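You operate a simulated robot arm through the tools that you are given. There is no shell and no other tool. Be economical: measure what you need, move in short steps, check, and stop when the job is done.

Carry out the task below with a simulated robot arm. There is one attempt and no reset: what you move stays moved.

JOB
Set the laser to 120 cm and show the line.
Fine: tripod lever to FREE for the height, then back to HOLD; yellow slider to FREE, laser switch on.
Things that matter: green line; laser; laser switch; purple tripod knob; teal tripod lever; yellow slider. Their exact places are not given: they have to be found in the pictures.

It is judged by the outcome, as a careful person would: the job done as asked, and still so three seconds after it is handed in. It fails if anything else is knocked over, pushed out of place, dropped, spilled or broken.

ROBOT AND FRAMES
A 6-joint arm with a two-finger parallel gripper on a trunk, on a base that drives. Base frame: it is fixed to the floor where the robot stands at the start and does not move with it; the origin is under the middle of the robot, x ahead of it, y to its left, z up. Lengths are in mm, angles in rad, forces in N, time in s.
With the tool pointing down near the work surface it reaches from about 320 to 820 mm from the robot's upright axis, wherever it stands. Its first joint turns from -2.897 to 2.897 rad. Places, roughly: green line [7900, 4800, 1000]; laser [500, -400, 1000]; laser switch [500, -400, 1000]; purple tripod knob [400, -400, 700]; teal tripod lever [500, -300, 600]; yellow slider [500, -400, 1000]. Payload 3.43 kg.
The tool frame sits at the grasp point between the pads (the TCP): z along the fingers, y along the line on which they close. The tips reach 34 mm beyond it. The gripper opens to 128 mm. The fingers are 24 mm wide and 12 mm thick; the gripper's body (48 by 130 mm) begins 96 mm behind the TCP.
Orientation is told as [roll, pitch, yaw] about the base's x, y, z axes, in that order, counted from this pose: with the fingers straight down and closing along the base's y, the tool's x points along the base's -x, its y along +y and its z along -z.

CONTROLS
- The arm moves only by the tool step_arm. Its arguments are lists of equal length, an entry for each row: "gripper": the opening, from 0 (shut) to 1 (fully open); "xyz": the shift along the base's x, y, z in mm, a list of three; "delta_rot": the turn, a rotation vector about the base's x, y, z in rad, a list of three. In form: {"gripper": [gripper, ...], "xyz": [[x, y, z], ...], "delta_rot": [[wx, wy, wz], ...]}. A call has 1 to 10 rows; each row is the pose to reach, as a shift and turn from the pose commanded when the call began. Rows are played at 5 a second. More than 50 mm and 0.15 rad between two rows, or a gripper value outside its range, and nothing of the call is played. Where a pose cannot be reached the arm comes as near as it can. A force on the tool above 60 N (or 10 N above the force at the start of the call, whichever is more), or a blocked arm, ends the call early, and 0.2 s more pass. Each finger travels about 45 mm/s and halts on what it meets, pressing with about 35 N; the grip force reading is that of the motor and also rises with nothing between the fingers. The clock runs only during rows and for 0.2 s after the last one: add rows that repeat a pose to give the fingers time. It gives the time, the measured TCP pose, the force on the tool (base axes), the opening and the grip force at its end, in the units of the frame above (readings bear some noise), with the torque about the TCP (base axes, N m) and any sound that the robot's microphone picked up, and new pictures: "show" is both (left out), scene, wrist or none.
- Cameras (640 x 400 px; columns grow to the right, rows downward): "scene" is now at [-1.1, 95, 1516.5]; the picture's right is [-0.73, -0.68, 0.00], its down [-0.42, 0.45, -0.79] and it looks along [0.54, -0.58, -0.62] (base axes); focal length 257 px, centre (320, 200). "wrist" rides on the gripper at [76, -11, -160] in the tool frame; the picture's right is [0.15, 0.99, 0.00], its down [-0.88, 0.13, -0.46] and it looks along [-0.45, 0.07, 0.89] (tool axes); focal length 234 px, centre (320, 200).
- drive_base(legs): drives the robot by 1 to 6 legs, each [ahead, turn to the left] in mm and rad, along the robot's own axes; the way and the turn of a leg run together, so that a leg with both is an arc; at most 1500 mm and 3.142 rad a leg. The arm and the cameras ride along, it lands a little off, and it stops where it bumps. It gives what a move gives, and a new picture of the scene camera.
- turn_head(pan, tilt): turns the head with the scene camera to pan (to the left, within 2.705 rad either way) and tilt (down, from -0.506 to 1.204), counted from straight ahead of the robot. It gives what a move gives, and a new picture of the scene camera.
- pixel_to_xyz(camera, pixels): for up to 12 pixels [column, row] of the newest picture of that camera ("zoom" is the newest enlarged one), the place [x, y, z] in the base frame of the surface seen there, good to about 2 mm. It takes no simulated time.
- inspect(camera, box): a new picture of the part [left, top, right, bottom] of that camera's present view, enlarged. It takes no simulated time.
- close_job(): hands the job in; it is judged then, once.

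Work in short steps. Measure before you move; look again where a grasp or a placing could have gone wrong, and mend it. You have 80 turns and 260 pictures in all, those below and enlarged ones among them. Open the gripper and draw the arm clear of the work before you hand the job in, unless the task says otherwise; then end with one line.

The tools are called after "Request:" by a JSON object that holds its "method" and its "body". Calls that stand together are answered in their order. step_arm: Moves the arm, as the interface text tells. Its arguments: {"type":"object","properties":{"gripper":{"type":"array"},"xyz":{"type":"array"},"delta_rot":{"type":"array"},"show":{"type":"string","enum":["both","scene","wrist","none"]}},"required":["gripper","xyz","delta_rot"]} The other tools are called the same way: drive_base (legs) drives the base; turn_head (pan, tilt) turns the head that bears the scene camera; pixel_to_xyz (camera, pixels) gives the place of the surface under pixels of a picture; inspect (camera, box) takes an enlarged picture of a part of a camera's view; close_job () hands the job in.

At the start:

```text
time_s: 0.0
tcp_pos: [240.7, -368.6, 1245.4]
tool_rot: [0.0, -0.001, -0.002]
force: [-0.4, 0.3, -0.1]
ft_torque: [0.0, -0.03, 0.0]
finger_gap: 128.0
finger_force: 0.1
robot x, y, heading: [-0.0, 2.3, -0.001]
head pan, tilt: [-0.819, 0.663]
```

scene: 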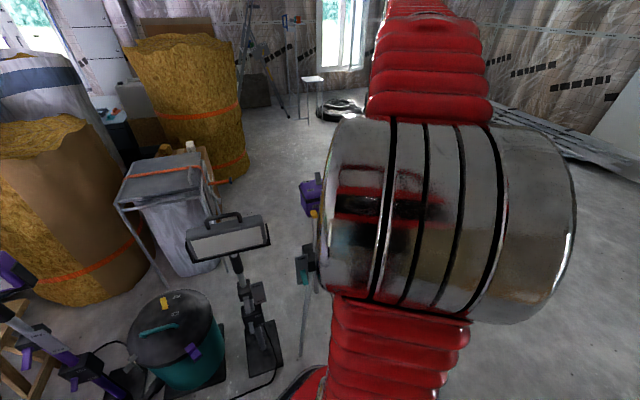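
wrist: 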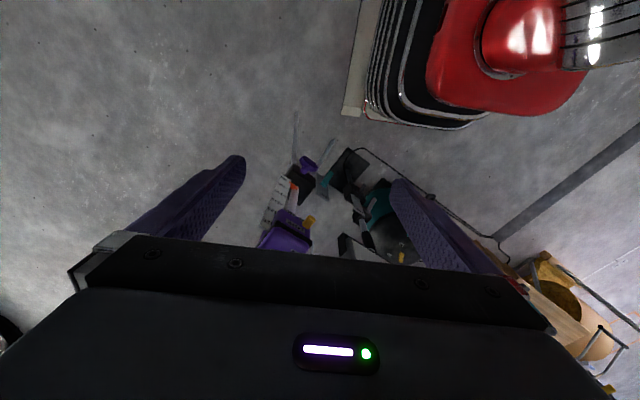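

The laser (purple, about (312,198) in the scene picture) is partly hidden by the arm. I enlarge both views first.

Request:
{"method": "inspect", "body": {"camera": "scene", "box": [240, 150, 360, 400]}}

Request:
{"method": "inspect", "body": {"camera": "wrist", "box": [230, 100, 430, 270]}}

```text
1.60 times, centred on (300, 275) of scene
```

zoom: 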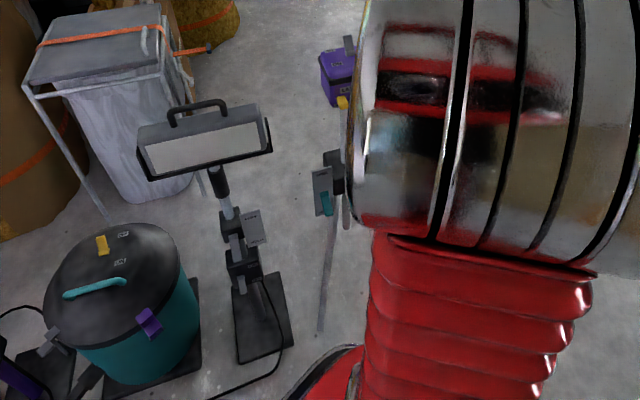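

```text
2.35 times, centred on (330, 185) of wrist
```

zoom: 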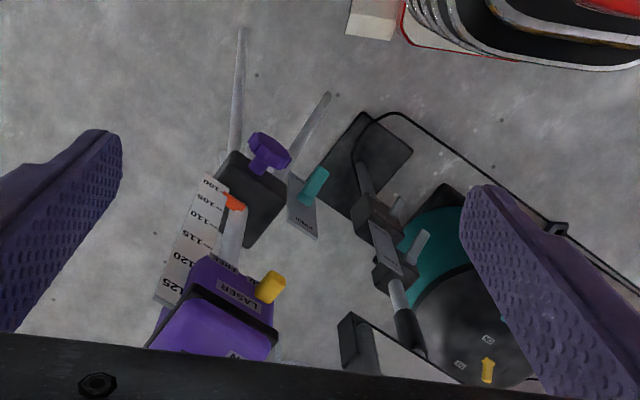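

The wrist view shows tripod body, knob, teal lever, scale and orange pointer. I measure these.

Request:
{"method": "pixel_to_xyz", "body": {"camera": "zoom", "pixels": [[265, 155], [315, 185], [302, 210], [235, 203], [208, 185], [172, 288], [270, 287], [230, 325], [238, 293], [240, 190], [230, 235], [390, 245]]}}

Request:
{"method": "inspect", "body": {"camera": "wrist", "box": [260, 140, 340, 200]}}

Request:
{"method": "inspect", "body": {"camera": "wrist", "box": [250, 190, 330, 250]}}

```text
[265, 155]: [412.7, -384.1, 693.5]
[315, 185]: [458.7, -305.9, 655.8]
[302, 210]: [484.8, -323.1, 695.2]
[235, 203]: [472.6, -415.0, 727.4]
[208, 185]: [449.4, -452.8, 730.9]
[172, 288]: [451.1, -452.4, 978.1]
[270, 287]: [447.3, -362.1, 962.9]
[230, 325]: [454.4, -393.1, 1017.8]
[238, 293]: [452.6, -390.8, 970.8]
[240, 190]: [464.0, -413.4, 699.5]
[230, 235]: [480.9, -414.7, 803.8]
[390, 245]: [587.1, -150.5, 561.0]
```

```text
6.67 times, centred on (300, 170) of wrist
```

zoom: 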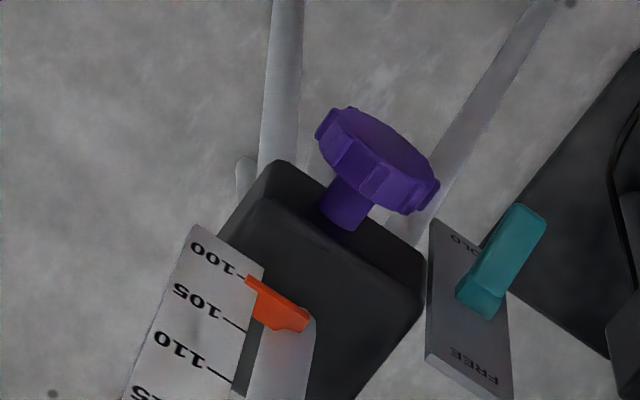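

```text
6.67 times, centred on (290, 220) of wrist
```

zoom: 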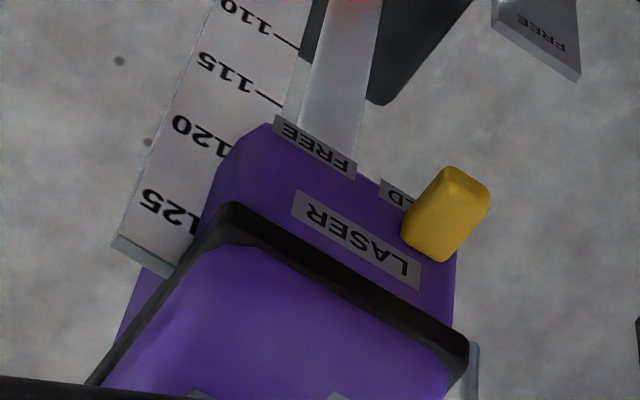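

The column pointer sits at about 100 on the scale, so it needs about +200 mm. I measure the laser's slider details, then swing the arm to the right to clear the scene view.

Request:
{"method": "pixel_to_xyz", "body": {"camera": "zoom", "pixels": [[465, 185], [430, 240], [415, 210], [390, 190], [315, 150], [280, 125], [235, 205], [460, 350], [400, 265], [170, 255], [280, 105], [270, 145]]}}

Request:
{"method": "step_arm", "body": {"gripper": [1, 1, 1, 1, 1], "xyz": [[0, -40, 0], [0, -80, 0], [0, -120, 0], [0, -160, 0], [0, -200, 0]], "delta_rot": [[0, 0, 0], [0, 0, 0], [0, 0, 0], [0, 0, 0], [0, 0, 0]]}}

```text
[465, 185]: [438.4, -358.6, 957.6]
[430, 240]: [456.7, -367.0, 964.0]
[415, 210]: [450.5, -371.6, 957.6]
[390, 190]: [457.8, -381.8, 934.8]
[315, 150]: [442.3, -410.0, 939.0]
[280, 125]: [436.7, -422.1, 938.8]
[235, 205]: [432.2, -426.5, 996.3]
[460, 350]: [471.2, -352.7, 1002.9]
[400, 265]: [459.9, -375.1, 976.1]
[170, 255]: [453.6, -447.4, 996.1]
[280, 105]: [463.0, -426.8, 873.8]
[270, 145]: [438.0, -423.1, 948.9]
```

```text
time_s: 1.2
tcp_pos: [239.2, -568.6, 1246.8]
tool_rot: [0.001, 0.001, 0.0]
force: [0.5, 0.6, -0.2]
ft_torque: [-0.06, -0.05, 0.04]
finger_gap: 127.9
finger_force: 0.1
robot x, y, heading: [1.9, 1.5, 0.0]
head pan, tilt: [-0.819, 0.663]
```

scene: 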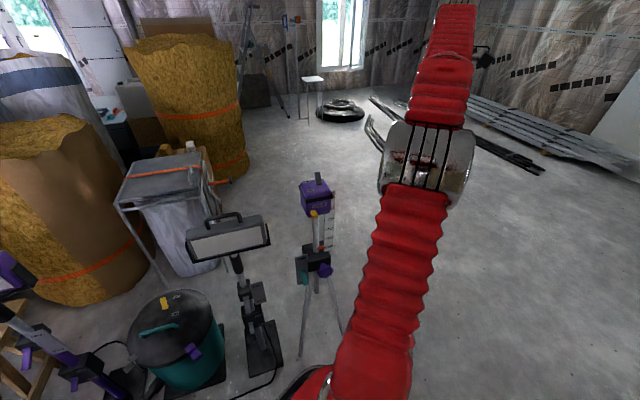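
wrist: 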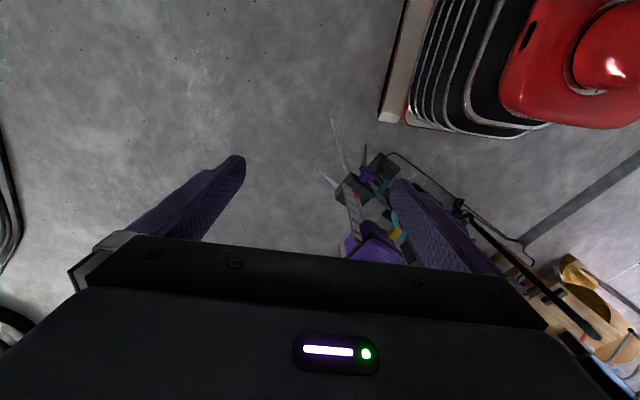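

The tripod is now in clear view at (285-340, 170-360). I enlarge it.

Request:
{"method": "inspect", "body": {"camera": "scene", "box": [285, 240, 349, 280]}}

Request:
{"method": "inspect", "body": {"camera": "scene", "box": [285, 165, 357, 210]}}

Request:
{"method": "inspect", "body": {"camera": "scene", "box": [285, 200, 357, 245]}}

```text
10.00 times, centred on (317, 260) of scene
```

zoom: 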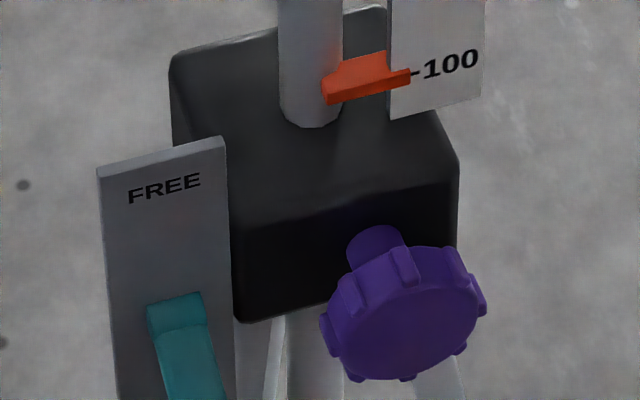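

```text
8.89 times, centred on (321, 188) of scene
```

zoom: 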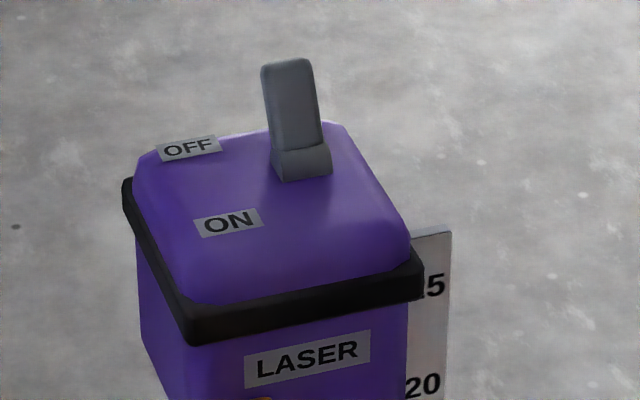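

```text
8.89 times, centred on (321, 222) of scene
```

zoom: 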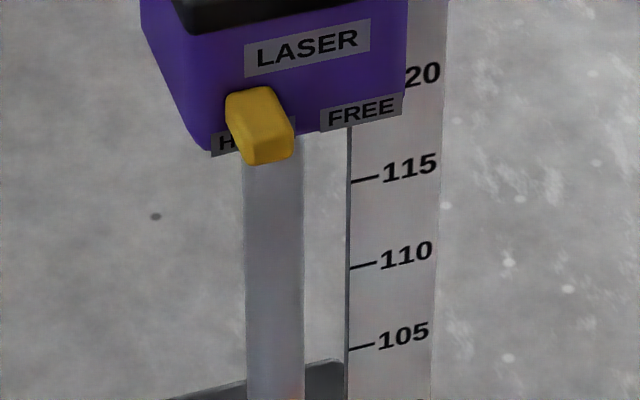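

Lever is hinged at mid-plate, pointing to HOLD (down); knob faces the robot. I enlarge the lever and knob and then measure.

Request:
{"method": "inspect", "body": {"camera": "scene", "box": [288, 250, 344, 285]}}

Request:
{"method": "pixel_to_xyz", "body": {"camera": "scene", "pixels": [[319, 174], [320, 182], [310, 191], [306, 182], [328, 182], [315, 214]]}}

```text
11.43 times, centred on (316, 268) of scene
```

zoom: 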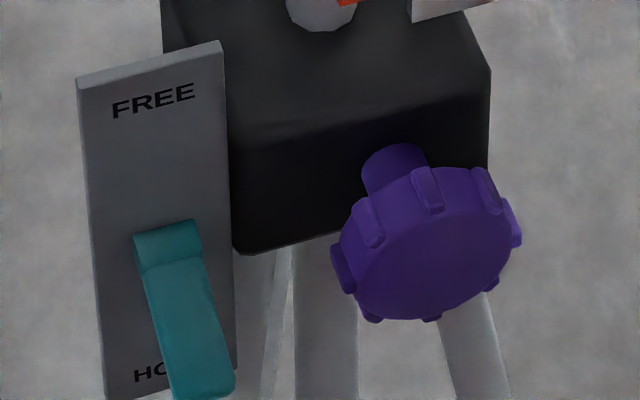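

```text
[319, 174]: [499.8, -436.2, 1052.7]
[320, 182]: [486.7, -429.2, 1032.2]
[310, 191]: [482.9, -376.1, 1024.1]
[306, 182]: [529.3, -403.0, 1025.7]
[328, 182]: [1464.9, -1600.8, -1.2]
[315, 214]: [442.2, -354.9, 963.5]
```

Request:
{"method": "pixel_to_xyz", "body": {"camera": "zoom", "pixels": [[425, 250], [340, 260], [505, 215], [430, 315], [420, 185], [100, 90], [215, 60], [115, 385], [165, 240], [205, 385], [170, 300], [240, 230]]}}

Request:
{"method": "inspect", "body": {"camera": "scene", "box": [294, 165, 342, 195]}}

```text
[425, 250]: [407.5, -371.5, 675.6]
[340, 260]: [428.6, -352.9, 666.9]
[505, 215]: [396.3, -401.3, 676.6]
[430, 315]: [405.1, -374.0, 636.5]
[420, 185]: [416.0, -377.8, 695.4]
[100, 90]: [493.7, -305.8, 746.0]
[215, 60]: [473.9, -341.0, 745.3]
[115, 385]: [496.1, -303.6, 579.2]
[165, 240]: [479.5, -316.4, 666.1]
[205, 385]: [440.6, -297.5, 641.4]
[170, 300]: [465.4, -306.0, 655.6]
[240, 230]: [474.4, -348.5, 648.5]
```

```text
13.33 times, centred on (318, 180) of scene
```

zoom: 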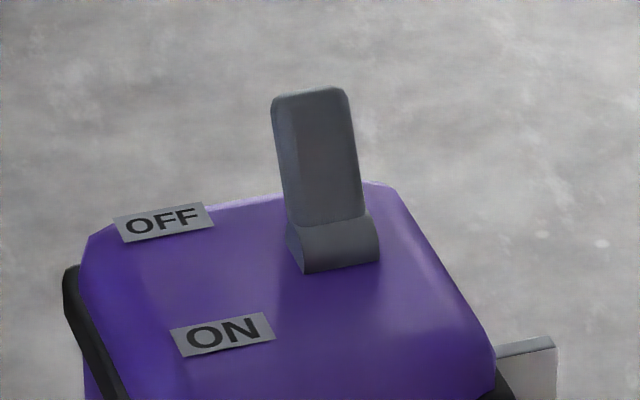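

Geometry: plate and laser face the robot along about (-0.87, 0.49); approach yaw ≈ -0.515. Backing up ~170 mm would give the arm a straight outward reach. I check behind first.

Request:
{"method": "pixel_to_xyz", "body": {"camera": "scene", "pixels": [[228, 240], [190, 240], [265, 235], [232, 215], [255, 290], [308, 280], [175, 300], [270, 225], [302, 355], [337, 320]]}}

Request:
{"method": "turn_head", "body": {"pan": 2.7, "tilt": 0.8}}

```text
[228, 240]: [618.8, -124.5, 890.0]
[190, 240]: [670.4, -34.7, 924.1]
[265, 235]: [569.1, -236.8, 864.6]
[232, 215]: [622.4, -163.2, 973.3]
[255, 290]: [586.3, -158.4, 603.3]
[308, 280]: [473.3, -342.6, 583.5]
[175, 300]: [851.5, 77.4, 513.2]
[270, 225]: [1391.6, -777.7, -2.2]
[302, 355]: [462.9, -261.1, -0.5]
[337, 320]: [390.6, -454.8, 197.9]
```

```text
time_s: 4.2
tcp_pos: [240.9, -566.5, 1246.2]
tool_rot: [0.0, -0.001, 0.001]
force: [0.1, 0.1, 0.7]
ft_torque: [0.0, -0.01, -0.02]
finger_gap: 128.0
finger_force: 0.1
robot x, y, heading: [1.2, 1.7, -0.002]
head pan, tilt: [2.7, 0.799]
```

scene: 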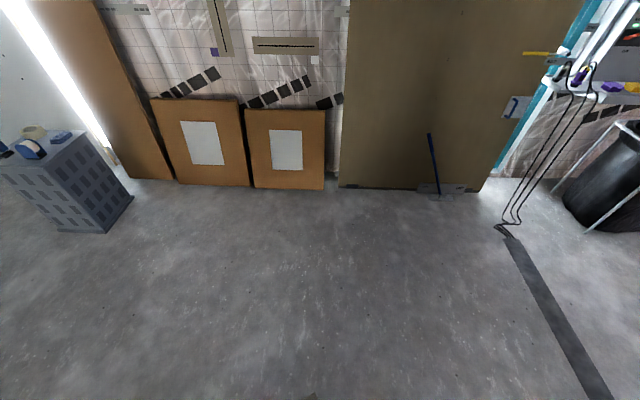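

Clear behind. I drive back 170 mm and turn the head back to the tripod.

Request:
{"method": "drive_base", "body": {"legs": [[-170, 0]]}}

Request:
{"method": "turn_head", "body": {"pan": -0.64, "tilt": 0.7}}

```text
time_s: 5.9
tcp_pos: [68.7, -568.2, 1246.3]
tool_rot: [0.0, 0.0, 0.002]
force: [0.1, 0.3, 0.7]
ft_torque: [0.03, 0.01, 0.02]
finger_gap: 128.0
finger_force: 0.0
robot x, y, heading: [-177.8, -0.9, 0.006]
head pan, tilt: [2.7, 0.799]
```

scene: 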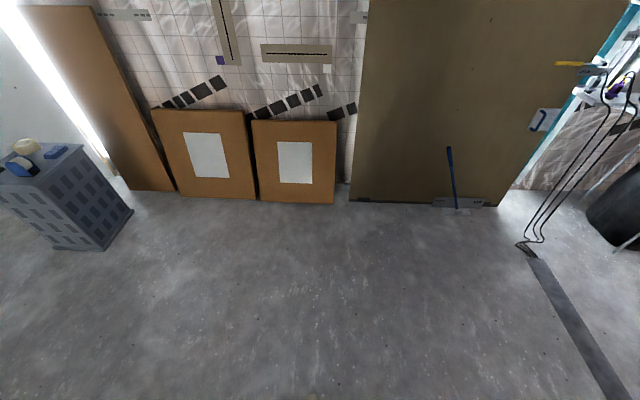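

```text
time_s: 8.7
tcp_pos: [69.3, -567.0, 1245.9]
tool_rot: [0.0, 0.0, 0.002]
force: [0.6, 0.1, 0.4]
ft_torque: [0.01, 0.02, 0.03]
finger_gap: 128.1
finger_force: 0.0
robot x, y, heading: [-173.9, -2.4, 0.003]
head pan, tilt: [-0.641, 0.7]
```

scene: 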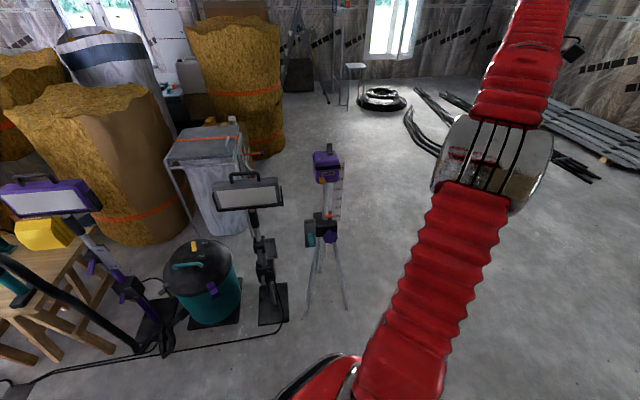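

View is clear. I yaw the tool by -0.515 while shifting toward the tripod line, keeping high.

Request:
{"method": "step_arm", "body": {"gripper": [1, 1, 1, 1, 1], "xyz": [[20, 30, 0], [40, 60, 0], [60, 90, 0], [80, 125, 0], [100, 160, 0]], "delta_rot": [[0, 0, -0.13], [0, 0, -0.26], [0, 0, -0.39], [0, 0, -0.515], [0, 0, -0.515]], "show": "none"}}

Request:
{"method": "step_arm", "body": {"gripper": [0.9, 0.7, 0.5, 0.3, 0.1, 0, 0, 0, 0, 0], "xyz": [[0, 10, -30], [0, 20, -60], [0, 30, -90], [0, 40, -120], [0, 50, -150], [0, 60, -180], [0, 70, -210], [0, 80, -240], [0, 90, -270], [0, 100, -300]], "delta_rot": [[-0.069, -0.122, 0], [-0.138, -0.244, 0], [-0.207, -0.365, 0], [-0.276, -0.487, 0], [-0.345, -0.609, 0], [-0.414, -0.731, 0], [-0.483, -0.853, 0], [-0.552, -0.974, 0], [-0.621, -1.096, 0], [-0.69, -1.218, 0]]}}

```text
time_s: 9.9
tcp_pos: [168.8, -406.7, 1244.8]
tool_rot: [0.0, 0.0, -0.515]
force: [-0.5, 0.8, 0.5]
ft_torque: [-0.01, 0.02, 0.02]
finger_gap: 128.0
finger_force: 0.0
robot x, y, heading: [-174.3, 4.1, -0.001]
head pan, tilt: [-0.641, 0.7]
```

```text
time_s: 12.1
tcp_pos: [203.2, -390.7, 942.3]
tool_rot: [0.067, -1.393, -0.581]
force: [-0.9, -0.3, 0.1]
ft_torque: [-0.02, -0.02, -0.02]
finger_gap: 0.0
finger_force: 33.2
out of reach, approached as far as the arm can: row 8, 9, 10
robot x, y, heading: [-171.8, 3.7, 0.004]
head pan, tilt: [-0.641, 0.7]
```

scene: 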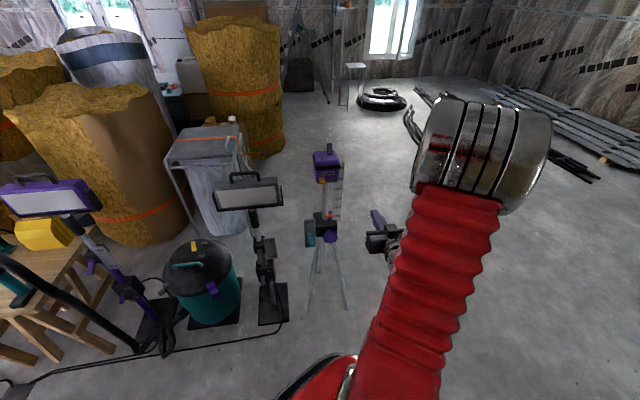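
wrist: 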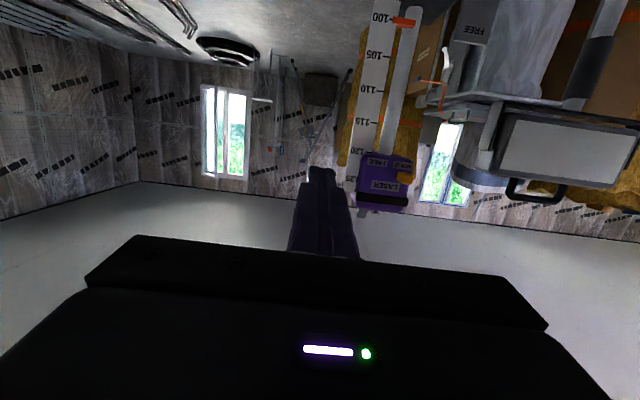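

Too near the robot for a horizontal tool. I back up another 100 mm.

Request:
{"method": "drive_base", "body": {"legs": [[-100, 0]]}}

Request:
{"method": "step_arm", "body": {"gripper": [0, 0, 0, 0], "xyz": [[40, 20, 0], [80, 40, 0], [120, 60, 0], [150, 80, 0]], "delta_rot": [[0, 0, 0], [0, 0, 0], [0, 0, 0], [0, 0, 0]], "show": "none"}}

```text
time_s: 13.4
tcp_pos: [102.0, -390.3, 944.9]
tool_rot: [0.072, -1.391, -0.581]
force: [0.4, 0.1, 0.3]
ft_torque: [0.01, 0.01, -0.02]
finger_gap: 0.2
finger_force: 32.9
robot x, y, heading: [-272.3, -1.0, 0.001]
head pan, tilt: [-0.641, 0.7]
```

scene: 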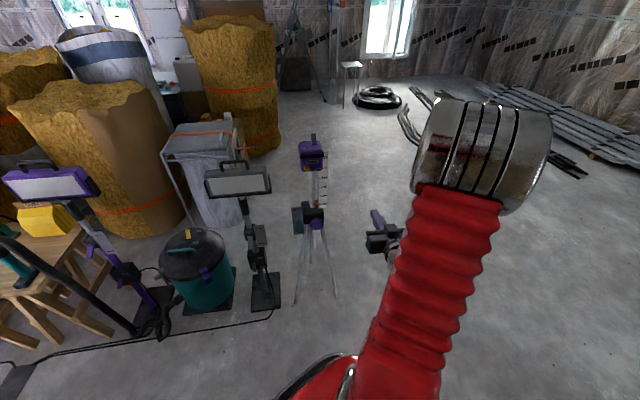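

```text
time_s: 14.4
tcp_pos: [232.1, -344.6, 957.8]
tool_rot: [0.216, -1.377, -0.689]
force: [0.5, -0.2, -0.2]
ft_torque: [-0.01, 0.01, 0.02]
finger_gap: 0.0
finger_force: 33.0
out of reach, approached as far as the arm can: row 1, 2, 3, 4
robot x, y, heading: [-271.6, 0.3, 0.003]
head pan, tilt: [-0.641, 0.7]
```

Orientation is effectively tool along (0.876,-0.445,-0.19), close to what is needed. I descend toward the point in front of the lever.

Request:
{"method": "step_arm", "body": {"gripper": [0, 0, 0, 0, 0, 0, 0, 0], "xyz": [[10, 14, -42], [20, 28, -84], [30, 42, -126], [40, 56, -168], [50, 70, -210], [60, 84, -252], [70, 98, -294], [80, 111, -336]], "delta_rot": [[0, 0, 0], [0, 0, 0], [0, 0, 0], [0, 0, 0], [0, 0, 0], [0, 0, 0], [0, 0, 0], [0, 0, 0]]}}

```text
time_s: 16.2
tcp_pos: [287.2, -339.8, 624.5]
tool_rot: [0.687, -1.323, -1.086]
force: [0.4, 0.0, -0.7]
ft_torque: [0.0, 0.02, 0.03]
finger_gap: 0.0
finger_force: 32.5
out of reach, approached as far as the arm can: row 1, 2, 3, 4, 5, 6, 7, 8
robot x, y, heading: [-276.2, 2.3, -0.002]
head pan, tilt: [-0.641, 0.7]
```

scene: 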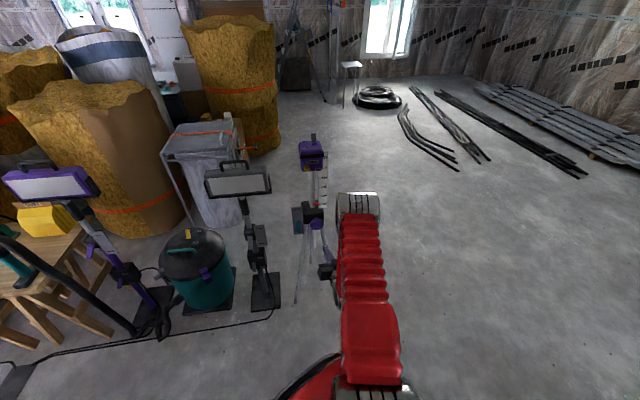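
wrist: 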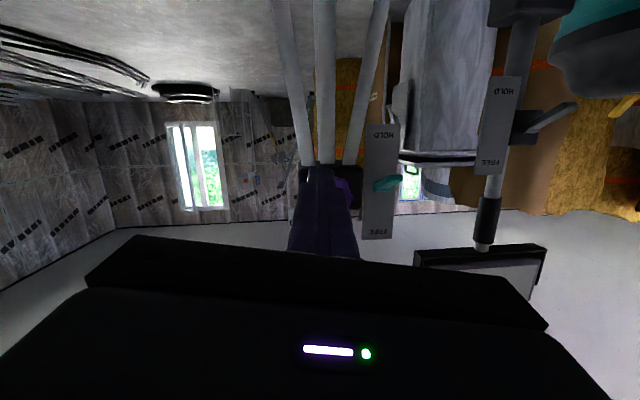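

The arm seems held by a joint limit. I measure where its links are to understand the posture.

Request:
{"method": "pixel_to_xyz", "body": {"camera": "scene", "pixels": [[358, 203], [360, 240], [362, 290], [368, 340], [330, 270], [324, 238], [345, 385], [318, 375]]}}

Request:
{"method": "inspect", "body": {"camera": "scene", "box": [260, 120, 420, 400]}}

```text
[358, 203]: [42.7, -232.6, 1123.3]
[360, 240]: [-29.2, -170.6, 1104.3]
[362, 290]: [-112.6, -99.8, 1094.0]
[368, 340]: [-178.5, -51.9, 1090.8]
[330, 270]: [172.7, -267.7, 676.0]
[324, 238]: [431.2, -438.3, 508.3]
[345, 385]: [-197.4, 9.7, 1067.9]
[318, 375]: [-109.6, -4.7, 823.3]
```

```text
1.43 times, centred on (340, 260) of scene
```

zoom: 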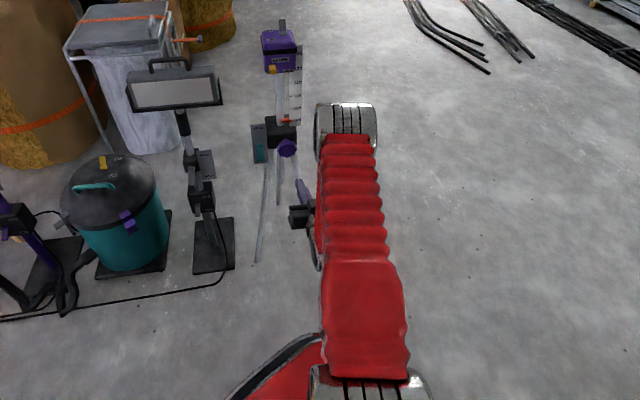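

The forearm is steep here, bending the wrist to its limit; reaching further out relaxes it. I move outward toward the lever's front, low, and correct the orientation.

Request:
{"method": "step_arm", "body": {"gripper": [0, 0, 0, 0], "xyz": [[20, 25, -8], [40, 50, -16], [65, 75, -26], [85, 75, -30]], "delta_rot": [[-0.05, -0.025, -0.03], [-0.1, -0.05, -0.06], [-0.15, -0.07, -0.09], [-0.212, -0.098, -0.124]]}}

```text
time_s: 17.2
tcp_pos: [335.7, -384.0, 594.8]
tool_rot: [1.44, -1.45, -1.837]
force: [-0.1, -0.9, -0.1]
ft_torque: [-0.02, -0.02, 0.04]
finger_gap: 0.3
finger_force: 33.1
out of reach, approached as far as the arm can: row 1, 2, 3, 4
robot x, y, heading: [-269.8, -2.1, 0.001]
head pan, tilt: [-0.641, 0.7]
```

scene: 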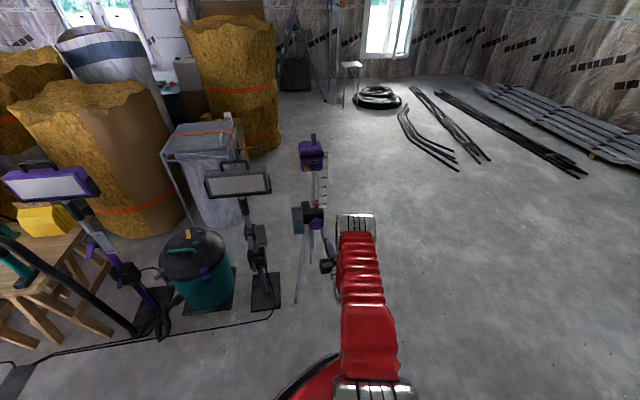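
wrist: 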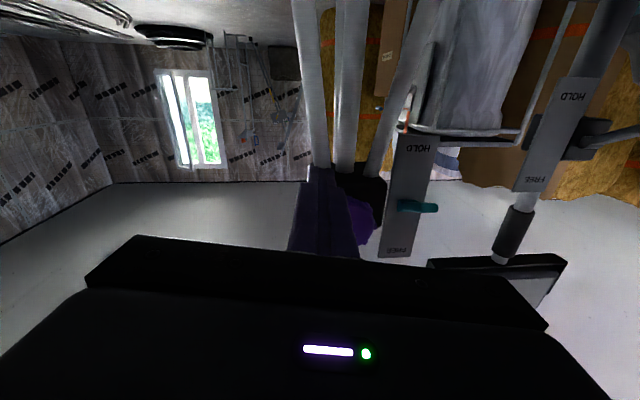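

Evidence fits the last wrist joint sitting at its limit with the camera-side under. I test turning about the tool axis in the direction away from that limit, while backing off a little.

Request:
{"method": "step_arm", "body": {"gripper": [0, 0], "xyz": [[-40, 0, 0], [-60, 0, 0]], "delta_rot": [[-0.122, 0.069, 0], [-0.244, 0.137, 0]], "show": "scene"}}

```text
time_s: 17.8
tcp_pos: [332.7, -393.9, 594.0]
tool_rot: [1.393, -1.453, -1.785]
force: [-0.3, -0.9, 0.3]
ft_torque: [-0.02, 0.03, -0.01]
finger_gap: 0.2
finger_force: 33.8
out of reach, approached as far as the arm can: row 1, 2
robot x, y, heading: [-274.4, 0.3, 0.006]
head pan, tilt: [-0.641, 0.7]
```

scene: 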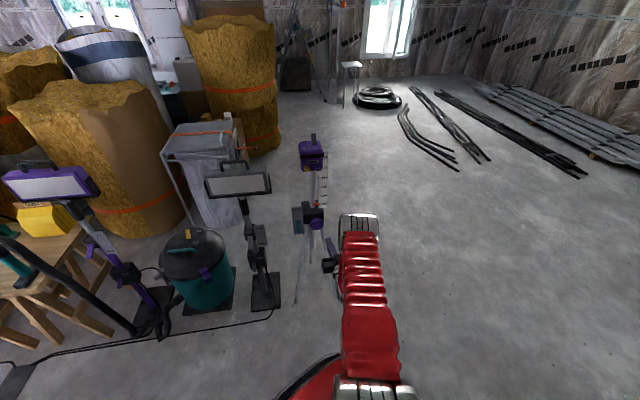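

No response, so I tip the tool back downward while rising, returning to reachable space.

Request:
{"method": "step_arm", "body": {"gripper": [0, 0, 0, 0, 0, 0], "xyz": [[0, 0, 45], [0, 0, 90], [0, 0, 135], [0, 0, 180], [0, 0, 225], [0, 0, 270]], "delta_rot": [[0.069, 0.122, 0], [0.138, 0.244, 0], [0.207, 0.365, 0], [0.276, 0.487, 0], [0.345, 0.609, 0], [0.414, 0.731, 0]]}}

```text
time_s: 19.2
tcp_pos: [342.3, -399.3, 872.6]
tool_rot: [0.283, -0.732, -0.765]
force: [-0.9, 0.8, -1.8]
ft_torque: [-0.17, -0.13, -0.08]
finger_gap: 0.0
finger_force: 32.9
robot x, y, heading: [-268.2, 2.4, -0.0]
head pan, tilt: [-0.641, 0.7]
```

scene: 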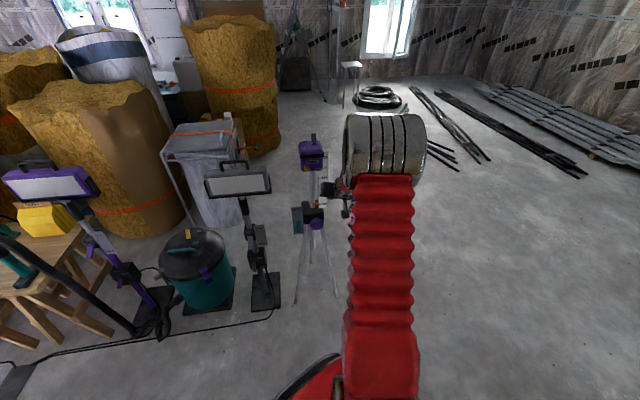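
wrist: 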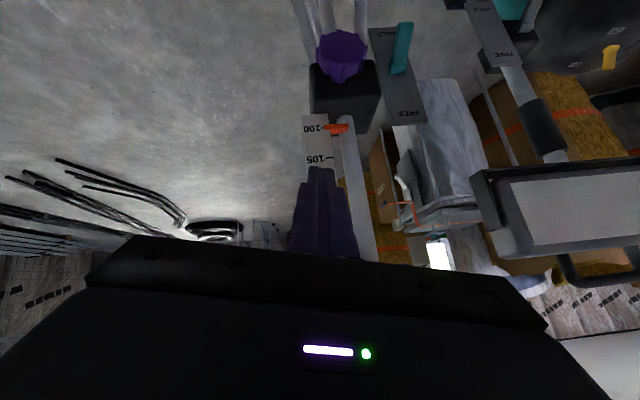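

The pose is now reached exactly. Here I turn about the tool axis (0.655,-0.243,-0.714) in the negative sense while drawing back, to bring the camera side on top.

Request:
{"method": "step_arm", "body": {"gripper": [0, 0, 0, 0, 0, 0, 0, 0, 0, 0], "xyz": [[-20, 0, 10], [-40, 0, 20], [-60, 0, 30], [-80, 0, 40], [-80, 0, 50], [-80, 0, 50], [-80, 0, 50], [-80, 0, 50], [-80, 0, 50], [-80, 0, 50]], "delta_rot": [[-0.095, 0.035, 0.1035], [-0.19, 0.07, 0.207], [-0.285, 0.105, 0.31], [-0.38, 0.141, 0.414], [-0.475, 0.176, 0.5175], [-0.57, 0.211, 0.621], [-0.665, 0.246, 0.7245], [-0.76, 0.281, 0.828], [-0.855, 0.316, 0.9315], [-0.95, 0.352, 1.035]]}}

```text
time_s: 21.4
tcp_pos: [254.4, -391.5, 918.2]
tool_rot: [-0.719, -0.2, 0.914]
force: [-0.3, 0.1, 0.6]
ft_torque: [0.02, 0.03, 0.01]
finger_gap: 0.0
finger_force: 32.9
out of reach, approached as far as the arm can: row 10
robot x, y, heading: [-275.8, -1.0, -0.005]
head pan, tilt: [-0.641, 0.7]
```

scene: 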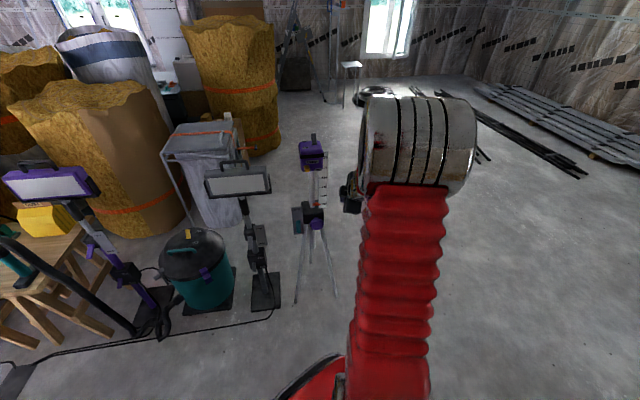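
wrist: 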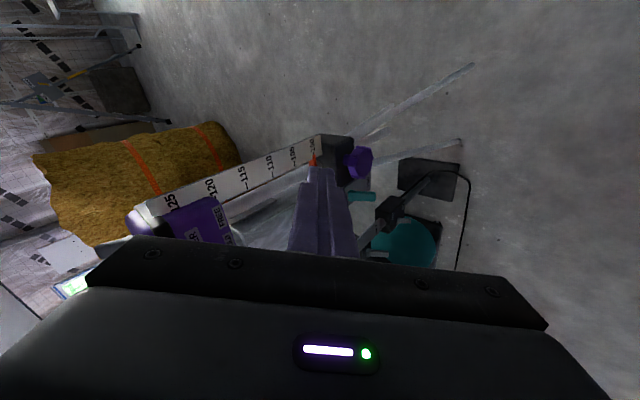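

A limit lies in this direction. I turn the other way: back to nominal and beyond, watching for limits.

Request:
{"method": "step_arm", "body": {"gripper": [0, 0, 0, 0, 0, 0, 0, 0, 0, 0], "xyz": [[0, 0, 0], [0, 0, 0], [0, 0, 0], [0, 0, 0], [0, 0, 0], [0, 0, 0], [0, 0, 0], [0, 0, 0], [0, 0, 0], [0, 0, 0]], "delta_rot": [[0.095, -0.035, -0.1035], [0.19, -0.07, -0.207], [0.285, -0.105, -0.31], [0.38, -0.141, -0.414], [0.475, -0.176, -0.5175], [0.57, -0.211, -0.621], [0.665, -0.246, -0.7245], [0.76, -0.281, -0.828], [0.855, -0.316, -0.9315], [0.95, -0.352, -1.035]], "show": "none"}}

Request:
{"method": "step_arm", "body": {"gripper": [0, 0, 0, 0, 0, 0, 0, 0, 0, 0], "xyz": [[0, 0, 0], [0, 0, 0], [0, 0, 0], [0, 0, 0], [0, 0, 0], [0, 0, 0], [0, 0, 0], [0, 0, 0], [0, 0, 0], [0, 0, 0]], "delta_rot": [[0.095, -0.035, -0.1035], [0.19, -0.07, -0.207], [0.285, -0.105, -0.31], [0.38, -0.141, -0.414], [0.475, -0.176, -0.5175], [0.57, -0.211, -0.621], [0.665, -0.246, -0.7245], [0.76, -0.281, -0.828], [0.855, -0.316, -0.9315], [0.95, -0.352, -1.035]]}}

```text
time_s: 23.6
tcp_pos: [255.7, -392.8, 918.0]
tool_rot: [0.22, -0.692, -0.663]
force: [0.5, -0.2, 0.0]
ft_torque: [0.0, 0.02, 0.03]
finger_gap: 0.0
finger_force: 33.4
robot x, y, heading: [-273.8, -2.6, 0.0]
head pan, tilt: [-0.641, 0.7]
```

```text
time_s: 25.8
tcp_pos: [256.7, -394.2, 918.0]
tool_rot: [0.78, 0.123, -1.967]
force: [0.3, -0.2, 0.3]
ft_torque: [-0.02, 0.01, 0.02]
finger_gap: 0.0
finger_force: 33.0
robot x, y, heading: [-276.2, 4.4, 0.002]
head pan, tilt: [-0.641, 0.7]
```

scene: 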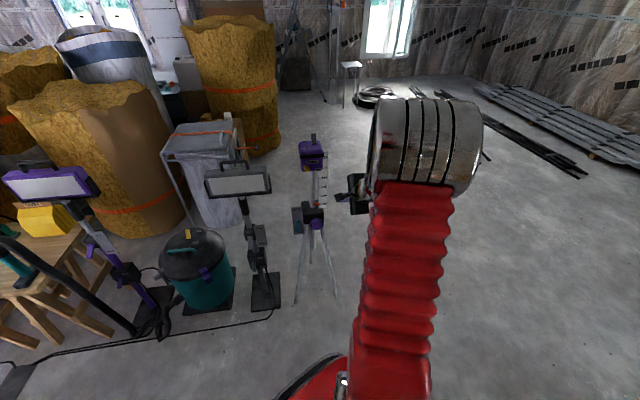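
wrist: 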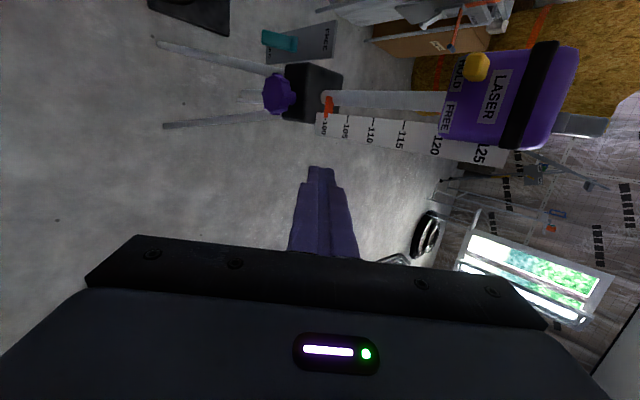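

Free in this direction. I now raise the tool toward horizontal along the approach direction while moving to in front of the lever plate, still high.

Request:
{"method": "step_arm", "body": {"gripper": [0, 0, 0, 0, 0, 0], "xyz": [[17, 23, -10], [34, 46, -20], [51, 69, -30], [68, 92, -40], [85, 115, -50], [100, 138, -60]], "delta_rot": [[-0.065, -0.115, -0.032], [-0.13, -0.23, -0.063], [-0.194, -0.344, -0.095], [-0.259, -0.459, -0.126], [-0.324, -0.573, -0.158], [-0.388, -0.688, -0.189]]}}

```text
time_s: 27.2
tcp_pos: [289.8, -353.8, 859.9]
tool_rot: [1.571, 0.07, -1.972]
force: [-0.5, 0.4, 0.1]
ft_torque: [-0.01, -0.02, 0.02]
finger_gap: 0.2
finger_force: 32.7
out of reach, approached as far as the arm can: row 3, 4, 5, 6
robot x, y, heading: [-270.4, -1.8, -0.0]
head pan, tilt: [-0.641, 0.7]
```

scene: 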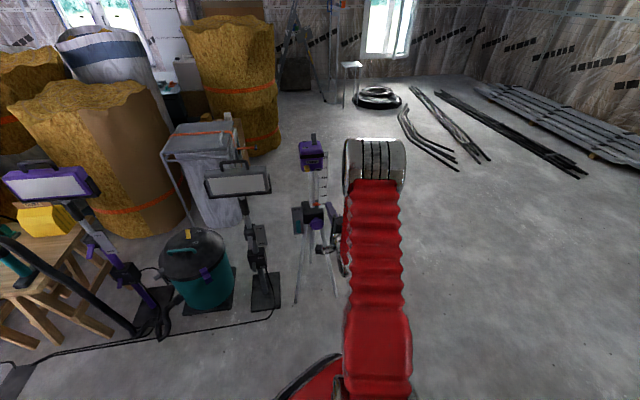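
wrist: 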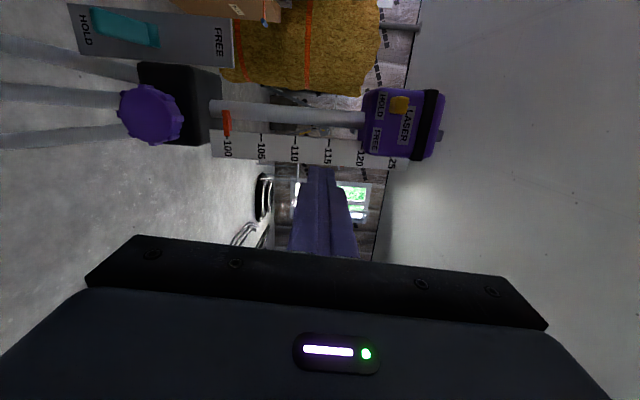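

The tool can't point right of the radial direction (wrist limit), so the robot should stand further left (+y), with the tripod at a bearing of ~-50°. I measure the obstacles on that side.

Request:
{"method": "pixel_to_xyz", "body": {"camera": "scene", "pixels": [[280, 325], [200, 338], [90, 350], [30, 362], [135, 350], [5, 355], [200, 300], [160, 355], [265, 305], [297, 302], [100, 260], [30, 235]]}}

Request:
{"method": "turn_head", "body": {"pan": 0.5, "tilt": 0.9}}

```text
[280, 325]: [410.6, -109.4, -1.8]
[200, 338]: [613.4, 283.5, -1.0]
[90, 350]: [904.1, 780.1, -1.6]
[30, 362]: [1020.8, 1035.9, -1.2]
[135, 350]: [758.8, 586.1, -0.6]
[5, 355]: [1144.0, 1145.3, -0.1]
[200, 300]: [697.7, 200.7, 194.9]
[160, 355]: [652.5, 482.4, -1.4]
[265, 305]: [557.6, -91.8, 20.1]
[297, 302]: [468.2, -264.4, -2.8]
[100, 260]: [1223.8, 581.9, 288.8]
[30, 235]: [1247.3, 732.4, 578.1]
```

```text
time_s: 28.6
tcp_pos: [290.7, -353.8, 861.1]
tool_rot: [1.567, 0.071, -1.974]
force: [0.0, 0.2, -0.5]
ft_torque: [-0.03, -0.04, -0.01]
finger_gap: 0.0
finger_force: 32.8
robot x, y, heading: [-276.0, -1.4, 0.007]
head pan, tilt: [0.499, 0.901]
```

scene: 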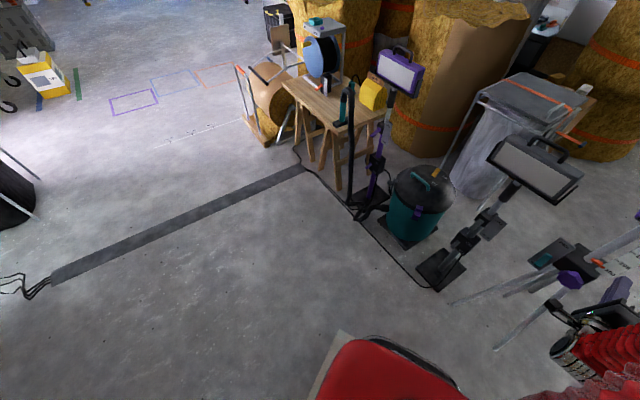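

Request:
{"method": "pixel_to_xyz", "body": {"camera": "scene", "pixels": [[305, 172], [200, 215], [60, 280], [345, 335], [440, 360], [330, 370], [380, 345]]}}

```text
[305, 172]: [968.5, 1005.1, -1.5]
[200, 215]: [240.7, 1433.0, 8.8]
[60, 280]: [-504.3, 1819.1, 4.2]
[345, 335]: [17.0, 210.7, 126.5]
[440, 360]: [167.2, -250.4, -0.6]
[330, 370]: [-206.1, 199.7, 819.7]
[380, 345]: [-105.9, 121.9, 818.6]
```

Space on the left is free; base half-width ~210, front ~290. I first raise the arm well above the lamp (top z≈975).

Request:
{"method": "step_arm", "body": {"gripper": [0, 0, 0, 0, 0, 0, 0], "xyz": [[-10, 0, 45], [-20, 0, 90], [-30, 0, 135], [-40, 0, 180], [-50, 0, 225], [-60, 0, 270], [-60, 0, 300]], "delta_rot": [[0.04, 0.1, 0], [0.08, 0.2, 0], [0.12, 0.3, 0], [0.16, 0.4, 0], [0.2, 0.5, 0], [0.24, 0.6, 0], [0.24, 0.6, 0]], "show": "none"}}

```text
time_s: 30.2
tcp_pos: [244.8, -346.7, 1177.1]
tool_rot: [0.984, 0.197, -2.053]
force: [-1.7, -1.1, -2.3]
ft_torque: [-0.05, -0.33, 0.11]
finger_gap: 0.0
finger_force: 33.1
robot x, y, heading: [-272.3, 2.9, 0.002]
head pan, tilt: [0.499, 0.901]
```

Arm is high at z=1177. I drive: turn left 0.7, ahead 345 mm.

Request:
{"method": "drive_base", "body": {"legs": [[0, 0.7], [345, 0]]}}

Request:
{"method": "turn_head", "body": {"pan": -1.5, "tilt": 0.75}}

```text
time_s: 35.6
tcp_pos: [602.5, 277.7, 1161.5]
tool_rot: [0.921, 0.044, -1.309]
force: [-0.2, 0.8, -0.4]
ft_torque: [0.0, -0.01, 0.01]
finger_gap: 0.2
finger_force: 33.4
robot x, y, heading: [-11.9, 222.1, 0.707]
head pan, tilt: [0.499, 0.901]
```

scene: 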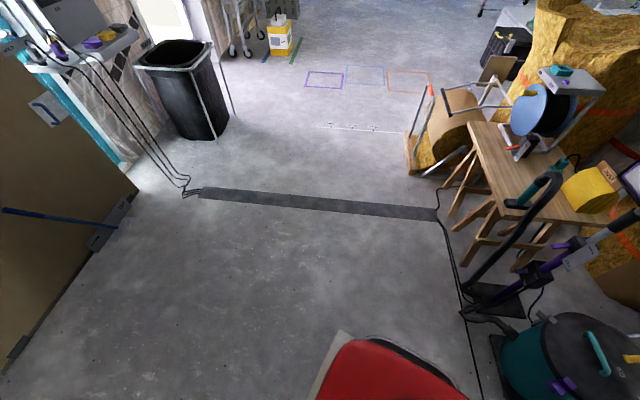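

```text
time_s: 37.5
tcp_pos: [602.6, 277.6, 1162.8]
tool_rot: [0.921, 0.042, -1.31]
force: [-0.7, 0.6, 0.4]
ft_torque: [-0.02, 0.02, 0.02]
finger_gap: 0.0
finger_force: 32.9
robot x, y, heading: [-11.5, 222.0, 0.702]
head pan, tilt: [-1.499, 0.75]
```

scene: 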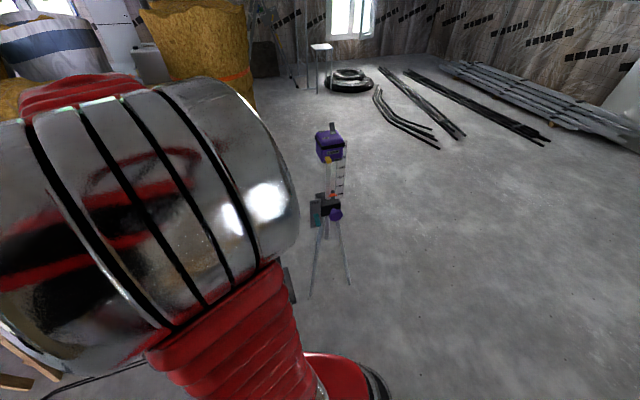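

The tripod is visible at (330,200). I bring the arm round to the right with a yaw of -0.8, still high.

Request:
{"method": "step_arm", "body": {"gripper": [0, 0, 0, 0, 0, 0, 0, 0, 0, 0], "xyz": [[-26, -38, 0], [-52, -76, 0], [-78, -114, 0], [-104, -152, 0], [-130, -190, 0], [-156, -228, 0], [-182, -266, 0], [-208, -304, 0], [-234, -342, 0], [-260, -380, 0]], "delta_rot": [[0, 0, -0.08], [0, 0, -0.16], [0, 0, -0.24], [0, 0, -0.32], [0, 0, -0.4], [0, 0, -0.48], [0, 0, -0.56], [0, 0, -0.64], [0, 0, -0.72], [0, 0, -0.8]]}}

```text
time_s: 39.7
tcp_pos: [341.5, -99.2, 1161.4]
tool_rot: [0.923, 0.04, -2.108]
force: [0.6, -0.5, 0.6]
ft_torque: [-0.01, 0.01, -0.01]
finger_gap: 0.1
finger_force: 32.8
robot x, y, heading: [-10.8, 217.8, 0.703]
head pan, tilt: [-1.499, 0.75]
```

scene: 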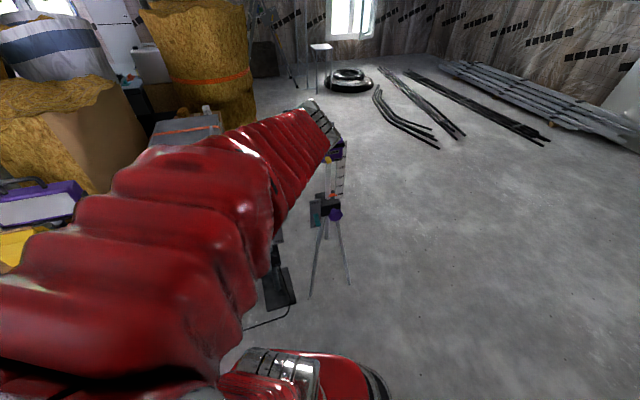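
wrist: 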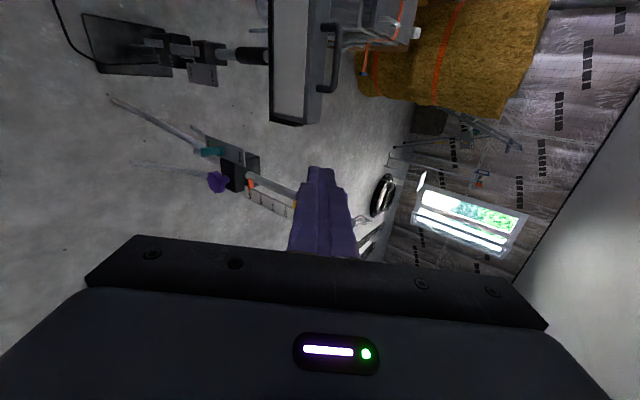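

Now I descend in front of the lever plate while levelling the tool.

Request:
{"method": "step_arm", "body": {"gripper": [0, 0, 0, 0, 0, 0, 0, 0, 0, 0], "xyz": [[1, -12, -45], [3, -24, -90], [4, -36, -135], [6, -48, -180], [7, -60, -225], [9, -72, -270], [10, -84, -315], [12, -96, -360], [13, -108, -405], [15, -120, -450]], "delta_rot": [[0, 0, 0], [0, 0, 0], [-0.04, -0.07, 0], [-0.08, -0.14, 0], [-0.12, -0.21, 0], [-0.16, -0.28, 0], [-0.2, -0.35, 0], [-0.24, -0.42, 0], [-0.28, -0.49, 0], [-0.317, -0.563, 0]]}}

```text
time_s: 41.9
tcp_pos: [357.1, -221.6, 710.1]
tool_rot: [1.572, 0.048, -2.078]
force: [-0.5, -0.1, 0.3]
ft_torque: [0.0, -0.03, 0.04]
finger_gap: 0.0
finger_force: 33.3
robot x, y, heading: [-8.8, 222.4, 0.708]
head pan, tilt: [-1.499, 0.75]
```

scene: 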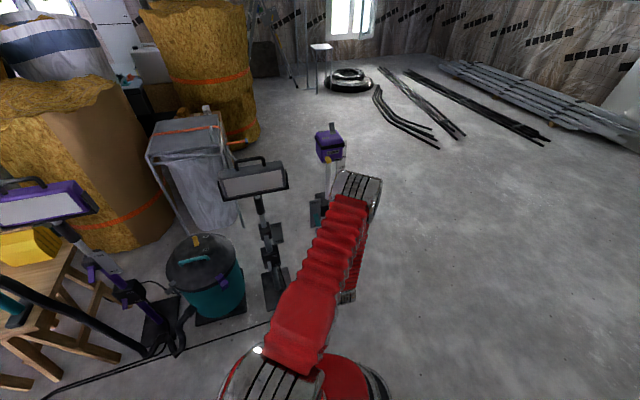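
wrist: 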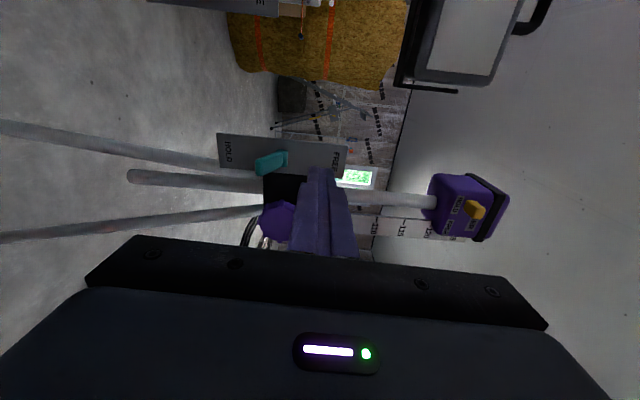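

Level and aligned exactly. I measure the lever and knob with the wrist camera.

Request:
{"method": "inspect", "body": {"camera": "wrist", "box": [210, 120, 370, 250]}}

Request:
{"method": "pixel_to_xyz", "body": {"camera": "wrist", "pixels": [[260, 167], [270, 162], [284, 156], [258, 158], [266, 172], [220, 150], [344, 160], [278, 220], [264, 215], [292, 225]]}}

```text
3.08 times, centred on (290, 185) of wrist
```

zoom: 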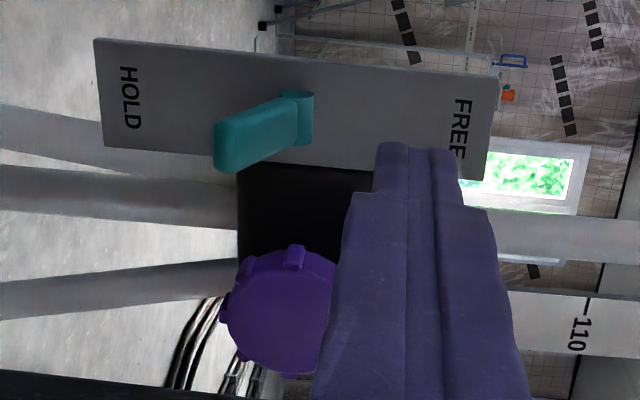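

```text
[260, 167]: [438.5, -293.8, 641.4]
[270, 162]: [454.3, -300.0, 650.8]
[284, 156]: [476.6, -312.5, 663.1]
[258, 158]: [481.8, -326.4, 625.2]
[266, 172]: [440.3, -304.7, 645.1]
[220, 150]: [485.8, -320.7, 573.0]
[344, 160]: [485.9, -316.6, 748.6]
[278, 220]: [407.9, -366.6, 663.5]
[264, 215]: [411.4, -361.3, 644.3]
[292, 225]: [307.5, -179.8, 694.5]
```

Lever tip at about [438,-296,640], pointing down (HOLD). I lower to z≈600, centre laterally, then go in under it.

Request:
{"method": "step_arm", "body": {"gripper": [0, 0, 0, 0, 0, 0], "xyz": [[-6, -11, -40], [-13, -23, -80], [-13, -23, -114], [20, -41, -114], [52, -59, -114], [83, -76, -114]], "delta_rot": [[0, 0, 0], [0, 0, 0], [0, 0, 0], [0, 0, 0], [0, 0, 0], [0, 0, 0]]}}

```text
time_s: 43.3
tcp_pos: [440.5, -299.6, 597.6]
tool_rot: [1.569, 0.05, -2.081]
force: [-0.6, -0.3, -0.5]
ft_torque: [0.02, -0.03, 0.03]
finger_gap: 0.1
finger_force: 32.6
robot x, y, heading: [-7.0, 221.3, 0.702]
head pan, tilt: [-1.499, 0.75]
```

scene: 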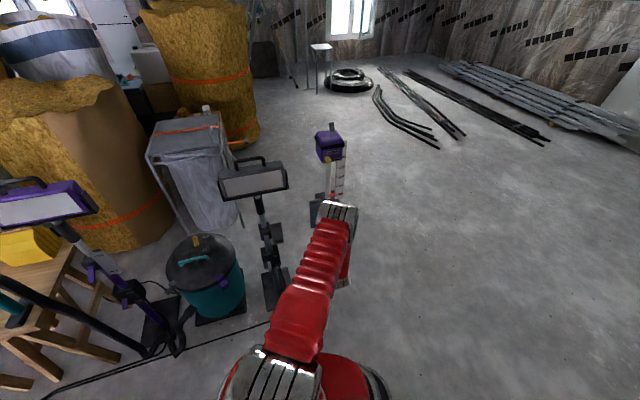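
wrist: 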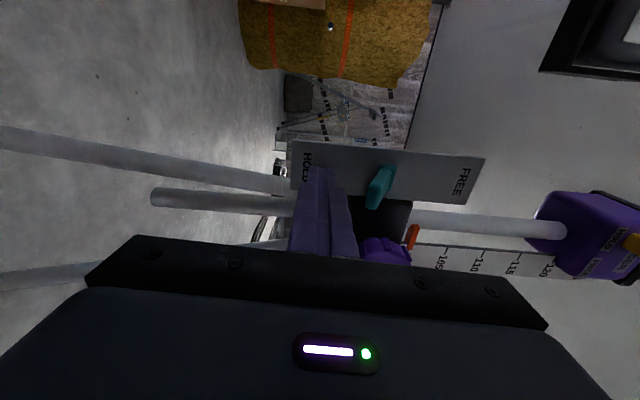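

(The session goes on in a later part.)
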